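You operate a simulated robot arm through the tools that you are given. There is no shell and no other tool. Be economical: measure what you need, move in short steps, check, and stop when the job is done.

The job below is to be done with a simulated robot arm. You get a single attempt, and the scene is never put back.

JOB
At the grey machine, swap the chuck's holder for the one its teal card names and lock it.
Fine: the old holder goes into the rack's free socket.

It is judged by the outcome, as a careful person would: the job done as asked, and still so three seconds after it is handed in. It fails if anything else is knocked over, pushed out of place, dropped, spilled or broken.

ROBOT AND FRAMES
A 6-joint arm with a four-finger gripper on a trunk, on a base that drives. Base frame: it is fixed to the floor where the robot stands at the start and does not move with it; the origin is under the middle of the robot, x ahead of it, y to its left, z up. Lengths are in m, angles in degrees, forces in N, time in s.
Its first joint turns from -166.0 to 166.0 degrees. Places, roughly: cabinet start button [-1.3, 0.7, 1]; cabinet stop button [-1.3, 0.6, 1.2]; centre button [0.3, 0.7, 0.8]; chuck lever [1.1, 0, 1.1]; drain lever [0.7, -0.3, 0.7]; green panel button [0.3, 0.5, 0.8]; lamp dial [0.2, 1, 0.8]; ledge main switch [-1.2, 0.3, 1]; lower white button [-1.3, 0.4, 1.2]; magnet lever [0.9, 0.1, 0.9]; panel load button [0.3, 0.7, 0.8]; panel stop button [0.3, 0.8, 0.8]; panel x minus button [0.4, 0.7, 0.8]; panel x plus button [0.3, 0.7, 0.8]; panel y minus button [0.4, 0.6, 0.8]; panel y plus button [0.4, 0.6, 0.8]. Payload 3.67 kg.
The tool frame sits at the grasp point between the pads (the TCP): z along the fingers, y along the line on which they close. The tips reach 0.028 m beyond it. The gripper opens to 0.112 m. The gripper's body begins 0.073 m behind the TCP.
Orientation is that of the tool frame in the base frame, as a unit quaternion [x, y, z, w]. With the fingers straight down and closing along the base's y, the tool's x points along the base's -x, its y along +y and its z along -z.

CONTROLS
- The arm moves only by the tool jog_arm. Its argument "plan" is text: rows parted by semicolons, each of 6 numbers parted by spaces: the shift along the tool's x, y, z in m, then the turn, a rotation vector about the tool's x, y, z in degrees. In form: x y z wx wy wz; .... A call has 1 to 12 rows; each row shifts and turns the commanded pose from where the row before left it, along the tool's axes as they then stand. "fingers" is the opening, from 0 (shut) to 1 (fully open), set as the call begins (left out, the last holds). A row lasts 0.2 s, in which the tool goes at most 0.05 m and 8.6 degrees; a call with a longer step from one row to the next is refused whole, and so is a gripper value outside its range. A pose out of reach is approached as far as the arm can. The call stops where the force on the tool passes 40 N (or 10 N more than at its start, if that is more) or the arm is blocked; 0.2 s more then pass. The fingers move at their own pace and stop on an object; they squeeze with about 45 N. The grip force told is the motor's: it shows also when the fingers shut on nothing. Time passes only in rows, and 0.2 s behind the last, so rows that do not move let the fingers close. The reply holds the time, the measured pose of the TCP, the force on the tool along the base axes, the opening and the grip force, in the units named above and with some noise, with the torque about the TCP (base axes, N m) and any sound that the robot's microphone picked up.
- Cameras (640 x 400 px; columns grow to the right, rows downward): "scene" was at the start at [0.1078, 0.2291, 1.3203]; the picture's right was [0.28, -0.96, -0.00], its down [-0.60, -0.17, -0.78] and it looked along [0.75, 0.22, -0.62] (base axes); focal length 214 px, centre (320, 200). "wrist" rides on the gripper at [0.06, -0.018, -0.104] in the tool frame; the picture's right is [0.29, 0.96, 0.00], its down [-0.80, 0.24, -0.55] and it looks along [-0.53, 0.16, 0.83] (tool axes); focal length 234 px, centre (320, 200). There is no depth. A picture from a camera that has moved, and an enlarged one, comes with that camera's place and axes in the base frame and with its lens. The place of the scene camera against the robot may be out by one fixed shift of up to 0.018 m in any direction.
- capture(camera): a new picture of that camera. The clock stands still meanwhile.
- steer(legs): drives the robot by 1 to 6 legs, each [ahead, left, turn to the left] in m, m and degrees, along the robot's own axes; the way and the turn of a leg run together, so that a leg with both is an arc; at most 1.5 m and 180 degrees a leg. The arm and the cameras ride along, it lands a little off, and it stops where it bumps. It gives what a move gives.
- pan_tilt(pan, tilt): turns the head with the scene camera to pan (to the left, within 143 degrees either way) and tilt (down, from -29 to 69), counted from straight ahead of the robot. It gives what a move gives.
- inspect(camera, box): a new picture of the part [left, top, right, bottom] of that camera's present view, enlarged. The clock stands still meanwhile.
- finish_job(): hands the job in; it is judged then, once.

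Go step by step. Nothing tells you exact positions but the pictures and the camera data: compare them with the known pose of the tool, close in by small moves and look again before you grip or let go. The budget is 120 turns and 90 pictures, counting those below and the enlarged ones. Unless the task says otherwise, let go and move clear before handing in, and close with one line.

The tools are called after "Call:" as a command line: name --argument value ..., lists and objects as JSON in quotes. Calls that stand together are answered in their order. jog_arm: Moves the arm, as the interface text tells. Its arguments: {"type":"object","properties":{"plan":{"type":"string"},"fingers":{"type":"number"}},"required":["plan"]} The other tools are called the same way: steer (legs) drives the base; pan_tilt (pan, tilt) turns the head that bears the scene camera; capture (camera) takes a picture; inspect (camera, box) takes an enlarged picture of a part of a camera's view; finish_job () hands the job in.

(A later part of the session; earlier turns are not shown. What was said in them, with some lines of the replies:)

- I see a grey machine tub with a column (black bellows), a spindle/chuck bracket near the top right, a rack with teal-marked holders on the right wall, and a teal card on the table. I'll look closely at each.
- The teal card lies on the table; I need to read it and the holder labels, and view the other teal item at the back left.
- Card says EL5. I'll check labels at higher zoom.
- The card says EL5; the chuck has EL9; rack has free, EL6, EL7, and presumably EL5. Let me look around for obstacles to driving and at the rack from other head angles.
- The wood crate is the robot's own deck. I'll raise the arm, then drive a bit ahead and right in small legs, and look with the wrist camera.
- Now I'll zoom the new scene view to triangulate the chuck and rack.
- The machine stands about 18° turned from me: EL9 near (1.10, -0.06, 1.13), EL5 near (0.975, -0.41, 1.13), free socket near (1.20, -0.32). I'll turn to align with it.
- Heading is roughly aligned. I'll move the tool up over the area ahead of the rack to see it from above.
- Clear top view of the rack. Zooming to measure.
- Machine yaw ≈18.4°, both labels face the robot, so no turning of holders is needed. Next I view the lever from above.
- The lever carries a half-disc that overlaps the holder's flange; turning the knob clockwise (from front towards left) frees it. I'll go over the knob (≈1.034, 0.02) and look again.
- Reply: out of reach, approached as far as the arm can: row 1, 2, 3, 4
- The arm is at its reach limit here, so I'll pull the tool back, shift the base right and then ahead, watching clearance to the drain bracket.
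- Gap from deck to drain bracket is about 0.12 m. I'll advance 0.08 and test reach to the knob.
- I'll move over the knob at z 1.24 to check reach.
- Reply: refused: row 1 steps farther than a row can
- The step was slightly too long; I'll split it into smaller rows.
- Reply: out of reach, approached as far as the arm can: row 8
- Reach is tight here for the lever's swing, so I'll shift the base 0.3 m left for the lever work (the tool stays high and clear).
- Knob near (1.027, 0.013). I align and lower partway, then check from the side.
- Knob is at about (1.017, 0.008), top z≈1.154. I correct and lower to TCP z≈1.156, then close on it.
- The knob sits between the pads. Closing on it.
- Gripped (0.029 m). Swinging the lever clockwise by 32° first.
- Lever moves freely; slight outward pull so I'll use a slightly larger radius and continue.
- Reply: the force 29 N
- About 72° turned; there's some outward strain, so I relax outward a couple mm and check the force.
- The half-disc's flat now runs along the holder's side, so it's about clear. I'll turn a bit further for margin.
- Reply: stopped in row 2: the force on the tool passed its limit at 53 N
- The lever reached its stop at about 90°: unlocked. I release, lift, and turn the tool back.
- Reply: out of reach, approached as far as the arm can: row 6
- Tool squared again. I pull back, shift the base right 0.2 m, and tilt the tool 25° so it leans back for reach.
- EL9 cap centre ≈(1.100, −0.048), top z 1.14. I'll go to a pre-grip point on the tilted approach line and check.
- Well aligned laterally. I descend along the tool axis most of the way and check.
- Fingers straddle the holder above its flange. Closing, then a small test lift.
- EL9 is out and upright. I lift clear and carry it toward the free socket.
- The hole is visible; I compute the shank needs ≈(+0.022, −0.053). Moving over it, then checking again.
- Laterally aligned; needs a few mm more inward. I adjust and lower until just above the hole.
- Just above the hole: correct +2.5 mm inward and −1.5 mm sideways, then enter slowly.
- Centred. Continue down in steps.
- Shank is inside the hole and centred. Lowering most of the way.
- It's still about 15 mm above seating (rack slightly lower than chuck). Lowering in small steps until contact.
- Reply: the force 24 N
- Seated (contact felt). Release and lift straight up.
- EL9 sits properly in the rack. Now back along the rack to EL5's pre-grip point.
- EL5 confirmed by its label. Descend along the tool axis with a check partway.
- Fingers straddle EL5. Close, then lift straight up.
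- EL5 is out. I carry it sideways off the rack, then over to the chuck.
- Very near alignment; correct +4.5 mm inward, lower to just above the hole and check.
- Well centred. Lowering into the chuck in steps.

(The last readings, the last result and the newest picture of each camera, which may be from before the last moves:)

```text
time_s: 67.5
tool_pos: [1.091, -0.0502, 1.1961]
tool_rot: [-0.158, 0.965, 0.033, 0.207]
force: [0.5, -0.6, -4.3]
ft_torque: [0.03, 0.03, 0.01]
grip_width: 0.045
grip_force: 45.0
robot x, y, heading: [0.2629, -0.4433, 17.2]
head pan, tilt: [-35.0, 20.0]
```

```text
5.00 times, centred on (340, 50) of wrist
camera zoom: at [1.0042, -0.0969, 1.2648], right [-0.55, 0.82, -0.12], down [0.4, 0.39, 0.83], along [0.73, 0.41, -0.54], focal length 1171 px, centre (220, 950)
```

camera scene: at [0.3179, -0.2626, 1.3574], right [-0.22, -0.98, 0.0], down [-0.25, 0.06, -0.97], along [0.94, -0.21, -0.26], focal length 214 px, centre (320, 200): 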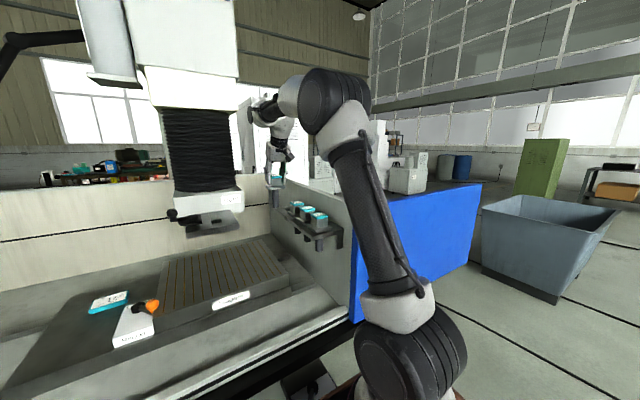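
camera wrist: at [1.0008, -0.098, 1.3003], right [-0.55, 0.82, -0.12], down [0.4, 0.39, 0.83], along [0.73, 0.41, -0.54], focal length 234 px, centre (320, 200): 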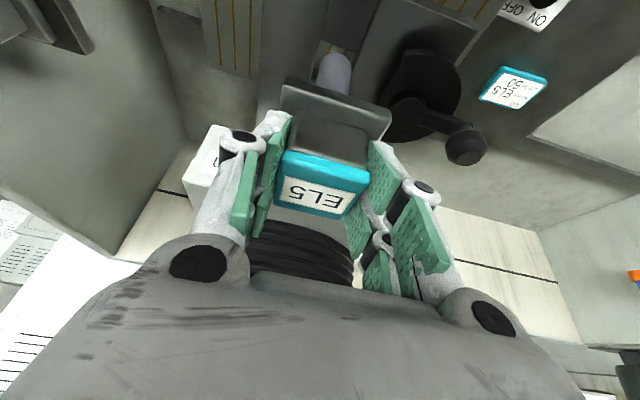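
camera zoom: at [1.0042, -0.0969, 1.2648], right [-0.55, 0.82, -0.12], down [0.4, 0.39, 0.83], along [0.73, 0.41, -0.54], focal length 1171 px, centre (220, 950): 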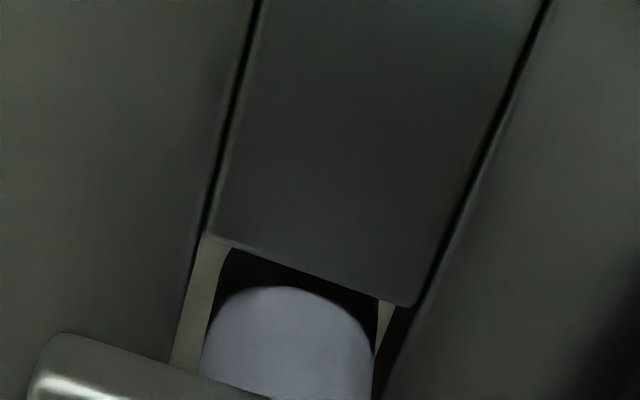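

In the hole. Continuing down.

Call:
jog_arm --plan "0.0042 -0.0008 0.0091 0 0 0; 0.0042 0 0.0091 0 0 0; 0.0042 0 0.0091 0 0 0; 0.0042 0 0.0091 0 0 0; 0.0021 0 0.0045 0 0 0; 0 0 0 0 0 0"

Call:
jog_arm --plan "0.0008 0 0.0018 0 0 0; 0.0008 0 0.0018 0 0 0; 0 0 0 0 0 0"

```text
time_s: 69.0
tool_pos: [1.0897, -0.0517, 1.152]
tool_rot: [-0.157, 0.965, 0.032, 0.207]
force: [0.2, -0.1, -4.2]
ft_torque: [0.0, 0.05, 0.03]
grip_width: 0.0451
grip_force: 45.1
robot x, y, heading: [0.2667, -0.4433, 17.0]
head pan, tilt: [-35.0, 20.0]
```

```text
time_s: 69.8
tool_pos: [1.0912, -0.0526, 1.1468]
tool_rot: [-0.157, 0.965, 0.033, 0.206]
force: [-1.0, -0.3, -4.5]
ft_torque: [0.02, 0.04, -0.01]
grip_width: 0.045
grip_force: 45.1
robot x, y, heading: [0.2622, -0.4411, 17.2]
head pan, tilt: [-35.0, 20.0]
```

Call:
jog_arm --plan "0.0008 0 0.0018 0 0 0; 0.0008 0 0.0018 0 0 0; 0 0 0 0 0 0"

Call:
jog_arm --plan "0.0006 0 0.0014 0 0 0; 0.0006 0 0.0014 0 0 0; 0 0 0 0 0 0"

```text
time_s: 70.5
tool_pos: [1.0919, -0.0517, 1.1433]
tool_rot: [-0.158, 0.965, 0.033, 0.207]
force: [0.1, -0.1, -4.4]
ft_torque: [-0.01, 0.05, 0.01]
grip_width: 0.0446
grip_force: 44.7
robot x, y, heading: [0.267, -0.4397, 17.4]
head pan, tilt: [-35.0, 20.0]
```

```text
time_s: 71.3
tool_pos: [1.0924, -0.0522, 1.1412]
tool_rot: [-0.158, 0.965, 0.033, 0.207]
force: [1.7, 2.2, 0.6]
ft_torque: [0.12, 0.13, -0.06]
grip_width: 0.0446
grip_force: 44.6
robot x, y, heading: [0.2686, -0.4438, 17.0]
head pan, tilt: [-35.0, 20.0]
```

Seated in the chuck (weight released at z 1.141). Press a hair, release, lift, and view.

Call:
jog_arm --plan "0.0003 0 0.0007 0 0 0; 0 0 0 0 0 0"

Call:
jog_arm --plan "0 0 0 0 0 0; 0 0 0 0 0 0; -0.0042 0 -0.0091 0 0 0; -0.0106 0 -0.0226 0 0 0; -0.0148 0 -0.0317 0 0 0; -0.0148 0 -0.0317 0 0 0; 0 0 0 0 0 0" --fingers 0.58

Call:
pan_tilt --pan 0 --tilt 15

Call:
inspect --camera "scene" --box '[288, 160, 416, 240]'

```text
time_s: 72.0
tool_pos: [1.0904, -0.0526, 1.1397]
tool_rot: [-0.158, 0.965, 0.034, 0.208]
force: [4.2, -0.5, 6.3]
ft_torque: [0.11, 0.13, -0.08]
grip_width: 0.0451
grip_force: 44.4
robot x, y, heading: [0.2678, -0.4421, 17.3]
head pan, tilt: [-35.0, 20.0]
```

```text
time_s: 73.5
tool_pos: [1.0913, -0.0508, 1.246]
tool_rot: [-0.158, 0.965, 0.033, 0.208]
force: [0.2, -0.7, 0.0]
ft_torque: [0.01, 0.01, 0.0]
grip_width: 0.065
grip_force: 0.0
robot x, y, heading: [0.2683, -0.4447, 17.6]
head pan, tilt: [-35.0, 20.0]
```

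```text
time_s: 74.6
tool_pos: [1.0927, -0.0499, 1.2469]
tool_rot: [-0.157, 0.965, 0.032, 0.207]
force: [0.2, 0.6, 0.3]
ft_torque: [-0.03, 0.02, -0.01]
grip_width: 0.0651
grip_force: 0.1
robot x, y, heading: [0.2663, -0.4394, 17.3]
head pan, tilt: [0.0, 15.0]
```

```text
5.00 times, centred on (352, 200) of scene
camera zoom: at [0.3158, -0.2144, 1.3574], right [0.3, -0.96, 0.0], down [-0.25, -0.08, -0.97], along [0.92, 0.29, -0.26], focal length 1072 px, centre (160, 200)
```

zoom: 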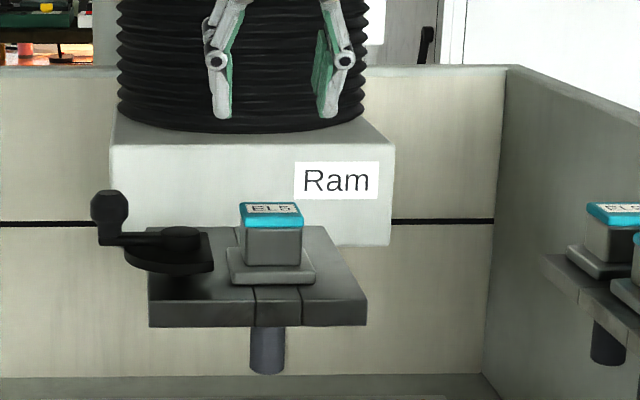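

EL5 sits exactly as EL9 did. Now back off, untilt, shift the base left again and turn the tool to grip the knob.

Call:
jog_arm --plan "0.0302 0 -0.0141 0 0 0; 0.0302 0 -0.0141 0 0 0; 0.0302 0 -0.0141 0 0 0; 0 0 0 0 8.34 0; 0 0 0 0 8.33 0; 0 0 0 0 8.33 0; 0 0 0 0 0 0"

Call:
steer --legs '[[0, 0.21, 0.7]]'

Call:
jog_arm --plan "0 0 0 0 0 8.5; 0 0 0 0 0 8.5; 0 0 0 0 0 8.5; 0 0 0 0 0 8.5; 0 0 0 0 0 8.5; 0 0 0 0 0 8.5; 0 0 0 0 0 8.5; 0 0 0 0 0 8.5; 0 0 0 0 0 8.5; 0 0 0 0 0 8.5; 0 0 0 0 0 8.5; 0 0 0 0 0 0"

```text
time_s: 76.2
tool_pos: [0.9965, -0.0825, 1.2439]
tool_rot: [-0.161, 0.987, -0.002, -0.007]
force: [-0.1, -0.1, 0.7]
ft_torque: [-0.01, 0.0, -0.01]
grip_width: 0.0651
grip_force: 0.1
robot x, y, heading: [0.2653, -0.4436, 17.2]
head pan, tilt: [0.0, 15.0]
```

```text
time_s: 77.8
tool_pos: [0.9299, 0.1278, 1.2433]
tool_rot: [-0.167, 0.986, -0.002, -0.006]
force: [0.3, 0.5, 0.6]
ft_torque: [-0.01, 0.0, -0.02]
grip_width: 0.0649
grip_force: 0.0
robot x, y, heading: [0.2034, -0.2385, 18.0]
head pan, tilt: [0.0, 15.0]
```

```text
time_s: 80.4
tool_pos: [0.9292, 0.1284, 1.2454]
tool_rot: [0.605, 0.796, -0.007, -0.003]
force: [0.0, 0.2, -0.6]
ft_torque: [-0.01, 0.0, 0.03]
grip_width: 0.0652
grip_force: 0.1
robot x, y, heading: [0.1999, -0.2412, 17.7]
head pan, tilt: [0.0, 15.0]
```

Call:
jog_arm --plan "-0.0291 0.0373 0.012 0 0 0; -0.0291 0.0373 0.012 0 0 0; -0.0291 0.0373 0.012 0 0 0; 0 0 0 0 0 0"

Call:
capture --camera "wrist"

Call:
inspect --camera "scene" --box '[330, 160, 426, 230]'

```text
time_s: 81.4
tool_pos: [1.0633, 0.0739, 1.2062]
tool_rot: [0.604, 0.797, -0.006, -0.003]
force: [-0.5, -0.1, 0.1]
ft_torque: [-0.01, 0.0, 0.02]
grip_width: 0.0652
grip_force: 0.1
robot x, y, heading: [0.1997, -0.2428, 18.1]
head pan, tilt: [0.0, 15.0]
```

```text
11 pictures are left
camera wrist: at [1.0301, 0.1282, 1.31], right [0.84, 0.54, -0.01], down [0.45, -0.7, 0.55], along [0.29, -0.47, -0.83], focal length 234 px, centre (320, 200)
```

wrist: 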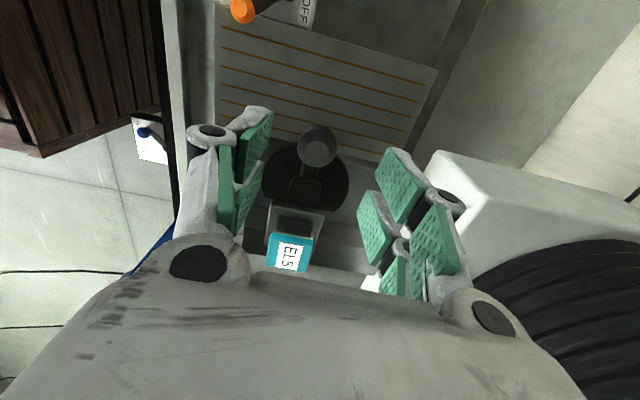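

```text
5.71 times, centred on (378, 195) of scene
camera zoom: at [0.2489, -0.0107, 1.3574], right [0.31, -0.95, 0.0], down [-0.25, -0.08, -0.97], along [0.92, 0.3, -0.26], focal length 1226 px, centre (-11, 229)
```

zoom: 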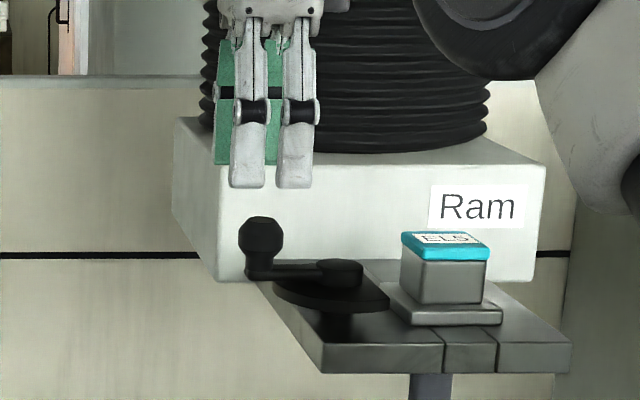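

Knob confirmed at (1.060, 0.0745). Lower onto it and grip.

Call:
jog_arm --plan "0.0015 -0.003 0.015 0 0 0; 0 0 0.02 0 0 0; 0 0 0.015 0 0 0; 0 0 0 0 0 0"

Call:
jog_arm --plan "0 0 0 0 0 0; 0 0 0 0 0 0; 0 0 0 0 0 0" --fingers 0

```text
time_s: 82.4
tool_pos: [1.0559, 0.0738, 1.1549]
tool_rot: [0.604, 0.797, -0.008, -0.003]
force: [0.5, 0.6, -1.1]
ft_torque: [0.02, -0.03, -0.03]
grip_width: 0.0649
grip_force: 0.1
robot x, y, heading: [0.2012, -0.2384, 17.7]
head pan, tilt: [0.0, 15.0]
```

```text
time_s: 83.2
tool_pos: [1.0558, 0.075, 1.1561]
tool_rot: [0.604, 0.797, -0.007, -0.003]
force: [0.1, 1.4, 0.6]
ft_torque: [0.3, -0.03, -0.04]
grip_width: 0.0289
grip_force: 44.8
robot x, y, heading: [0.2011, -0.2418, 18.0]
head pan, tilt: [0.0, 15.0]
```

Gripped. Swinging the lever back counter-clockwise toward lock.

Call:
jog_arm --plan "-0.001 -0.0085 0 0 0 -8; -0.001 -0.0085 0 0 0 -8; -0.001 -0.0085 0 0 0 -8; 0 0 0 0 0 0"

```text
time_s: 84.2
tool_pos: [1.0343, 0.0612, 1.1551]
tool_rot: [0.426, 0.905, -0.007, -0.004]
force: [-4.9, -6.2, -12.9]
ft_torque: [-0.65, -0.32, -0.42]
grip_width: 0.0289
grip_force: 44.6
robot x, y, heading: [0.2028, -0.2431, 17.8]
head pan, tilt: [0.0, 15.0]
```

Call:
jog_arm --plan "-0.001 -0.0085 0.0005 0 0 -8; -0.001 -0.0085 0.0005 0 0 -8; -0.001 -0.0085 0 0 0 -8; 0 0 0 0 0 0"

```text
time_s: 85.2
tool_pos: [1.0214, 0.0408, 1.1558]
tool_rot: [0.228, 0.974, -0.005, -0.006]
force: [0.3, -7.1, -14.3]
ft_torque: [-0.35, -0.5, -0.35]
grip_width: 0.0288
grip_force: 44.7
robot x, y, heading: [0.2005, -0.2384, 18.0]
head pan, tilt: [0.0, 15.0]
```

Call:
jog_arm --plan "-0.001 -0.0085 0.0005 0 0 -8; -0.001 -0.0085 0.0005 0 0 -8; -0.001 -0.0085 0 0 0 -8; 0 0 0 0 0 0"

```text
time_s: 86.2
tool_pos: [1.0162, 0.0146, 1.156]
tool_rot: [0.02, 1.0, -0.003, -0.004]
force: [24.5, -1.0, 6.8]
ft_torque: [-0.04, -0.85, -0.09]
grip_width: 0.029
grip_force: 45.1
robot x, y, heading: [0.1988, -0.2403, 17.7]
head pan, tilt: [0.0, 15.0]
```

Slight inward strain; relieve it and continue in smaller steps to the lock end.

Call:
jog_arm --plan "-0.0015 0 0 0 0 0; -0.0012 -0.004 0 0 0 -4; -0.0008 -0.004 0 0 0 -4; 0 0 0 0 0 0"

Call:
inspect --camera "scene" --box '[330, 160, 426, 230]'

```text
time_s: 87.2
tool_pos: [1.0157, 0.0074, 1.1551]
tool_rot: [-0.05, 0.999, -0.002, -0.006]
force: [10.7, 4.3, 11.9]
ft_torque: [0.18, -0.19, -0.07]
grip_width: 0.0289
grip_force: 44.8
robot x, y, heading: [0.2016, -0.2397, 18.0]
head pan, tilt: [0.0, 15.0]
```

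```text
5.71 times, centred on (378, 195) of scene
camera zoom: at [0.2488, -0.0106, 1.3574], right [0.31, -0.95, 0.0], down [-0.25, -0.08, -0.97], along [0.92, 0.3, -0.26], focal length 1226 px, centre (-11, 229)
```

zoom: 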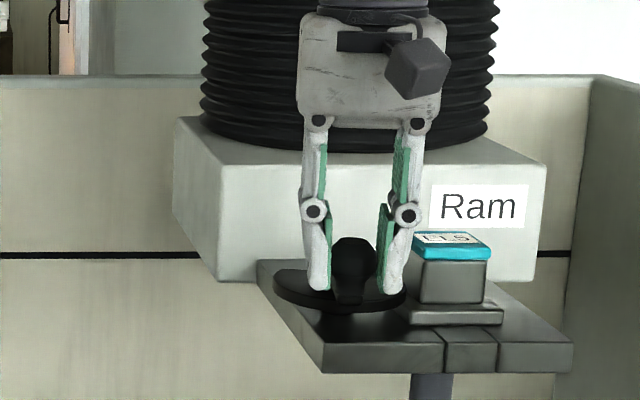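

Back at the original lever position; I'll press further to find whether there's a firm stop.

Call:
jog_arm --plan "-0.0006 -0.004 0 0 0 -4; -0.0003 -0.004 0 0 0 -4; 0 0 0 0 0 0"

```text
time_s: 87.9
tool_pos: [1.0168, 0.007, 1.1548]
tool_rot: [-0.12, 0.993, 0.001, -0.008]
force: [-3.0, 11.4, 1.5]
ft_torque: [0.22, 0.26, 0.13]
grip_width: 0.0288
grip_force: 44.8
robot x, y, heading: [0.2006, -0.2421, 18.1]
head pan, tilt: [0.0, 15.0]
stopped in row 3: the force on the tool passed its limit at 42 N (the readings are from after the stop); the commanded pose is now the measured one
```

Firm stop reached at the original locked angle. Release, lift clear, and inspect.

Call:
jog_arm --plan "0 0 0 0 0 0; 0 0 0 0 0 0; 0 0 -0.03 0 0 0; 0 0 -0.04 0 0 0; 0.045 0 0 0 0 0; 0.045 0 0 0 0 0; 0.045 0 0 0 0 0; 0 0 0 0 0 0" --fingers 0.55

Call:
inspect --camera "scene" --box '[330, 160, 426, 230]'

Call:
capture --camera "wrist"

Call:
capture --camera "scene"

```text
time_s: 89.7
tool_pos: [0.8857, -0.0256, 1.2254]
tool_rot: [-0.118, 0.993, 0.001, -0.008]
force: [0.3, 0.1, -0.9]
ft_torque: [-0.01, 0.05, -0.05]
grip_width: 0.0615
grip_force: 0.1
robot x, y, heading: [0.1998, -0.2388, 17.8]
head pan, tilt: [0.0, 15.0]
```

```text
5.71 times, centred on (378, 195) of scene
camera zoom: at [0.2487, -0.0102, 1.3574], right [0.31, -0.95, 0.0], down [-0.25, -0.08, -0.97], along [0.92, 0.3, -0.26], focal length 1226 px, centre (-11, 229)
```

zoom: 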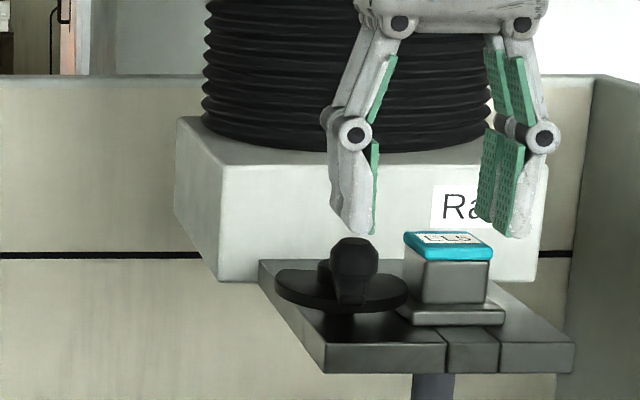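

```text
7 pictures are left
camera wrist: at [0.8322, -0.0561, 1.3299], right [-0.51, 0.86, 0.01], down [0.73, 0.42, 0.54], along [0.47, 0.28, -0.84], focal length 234 px, centre (320, 200)
```

wrist: 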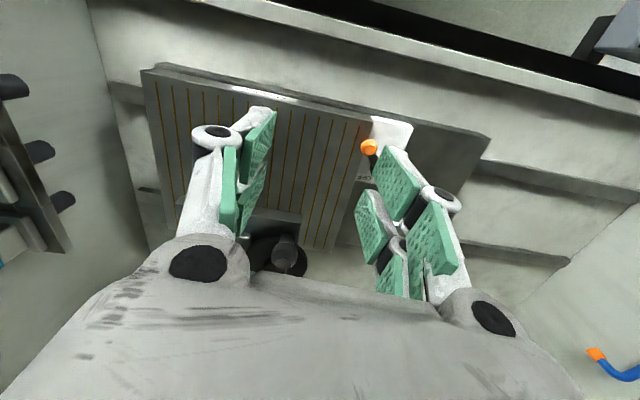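

```text
6 pictures are left
camera scene: at [0.2487, -0.0102, 1.3574], right [0.31, -0.95, 0.0], down [-0.25, -0.08, -0.97], along [0.92, 0.3, -0.26], focal length 214 px, centre (320, 200)
```

scene: 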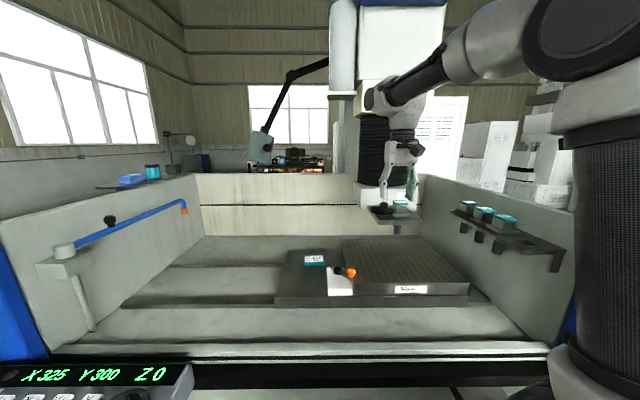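

EL5 sits in the chuck with the lever back against its locked stop. EL9, EL6 and EL7 stand in the rack, and the arm is clear.

Call:
finish_job

```text
The job is handed in.
```

EL5, the holder named on the teal card, is in the chuck and locked, and the old holder EL9 is in the rack's free socket.
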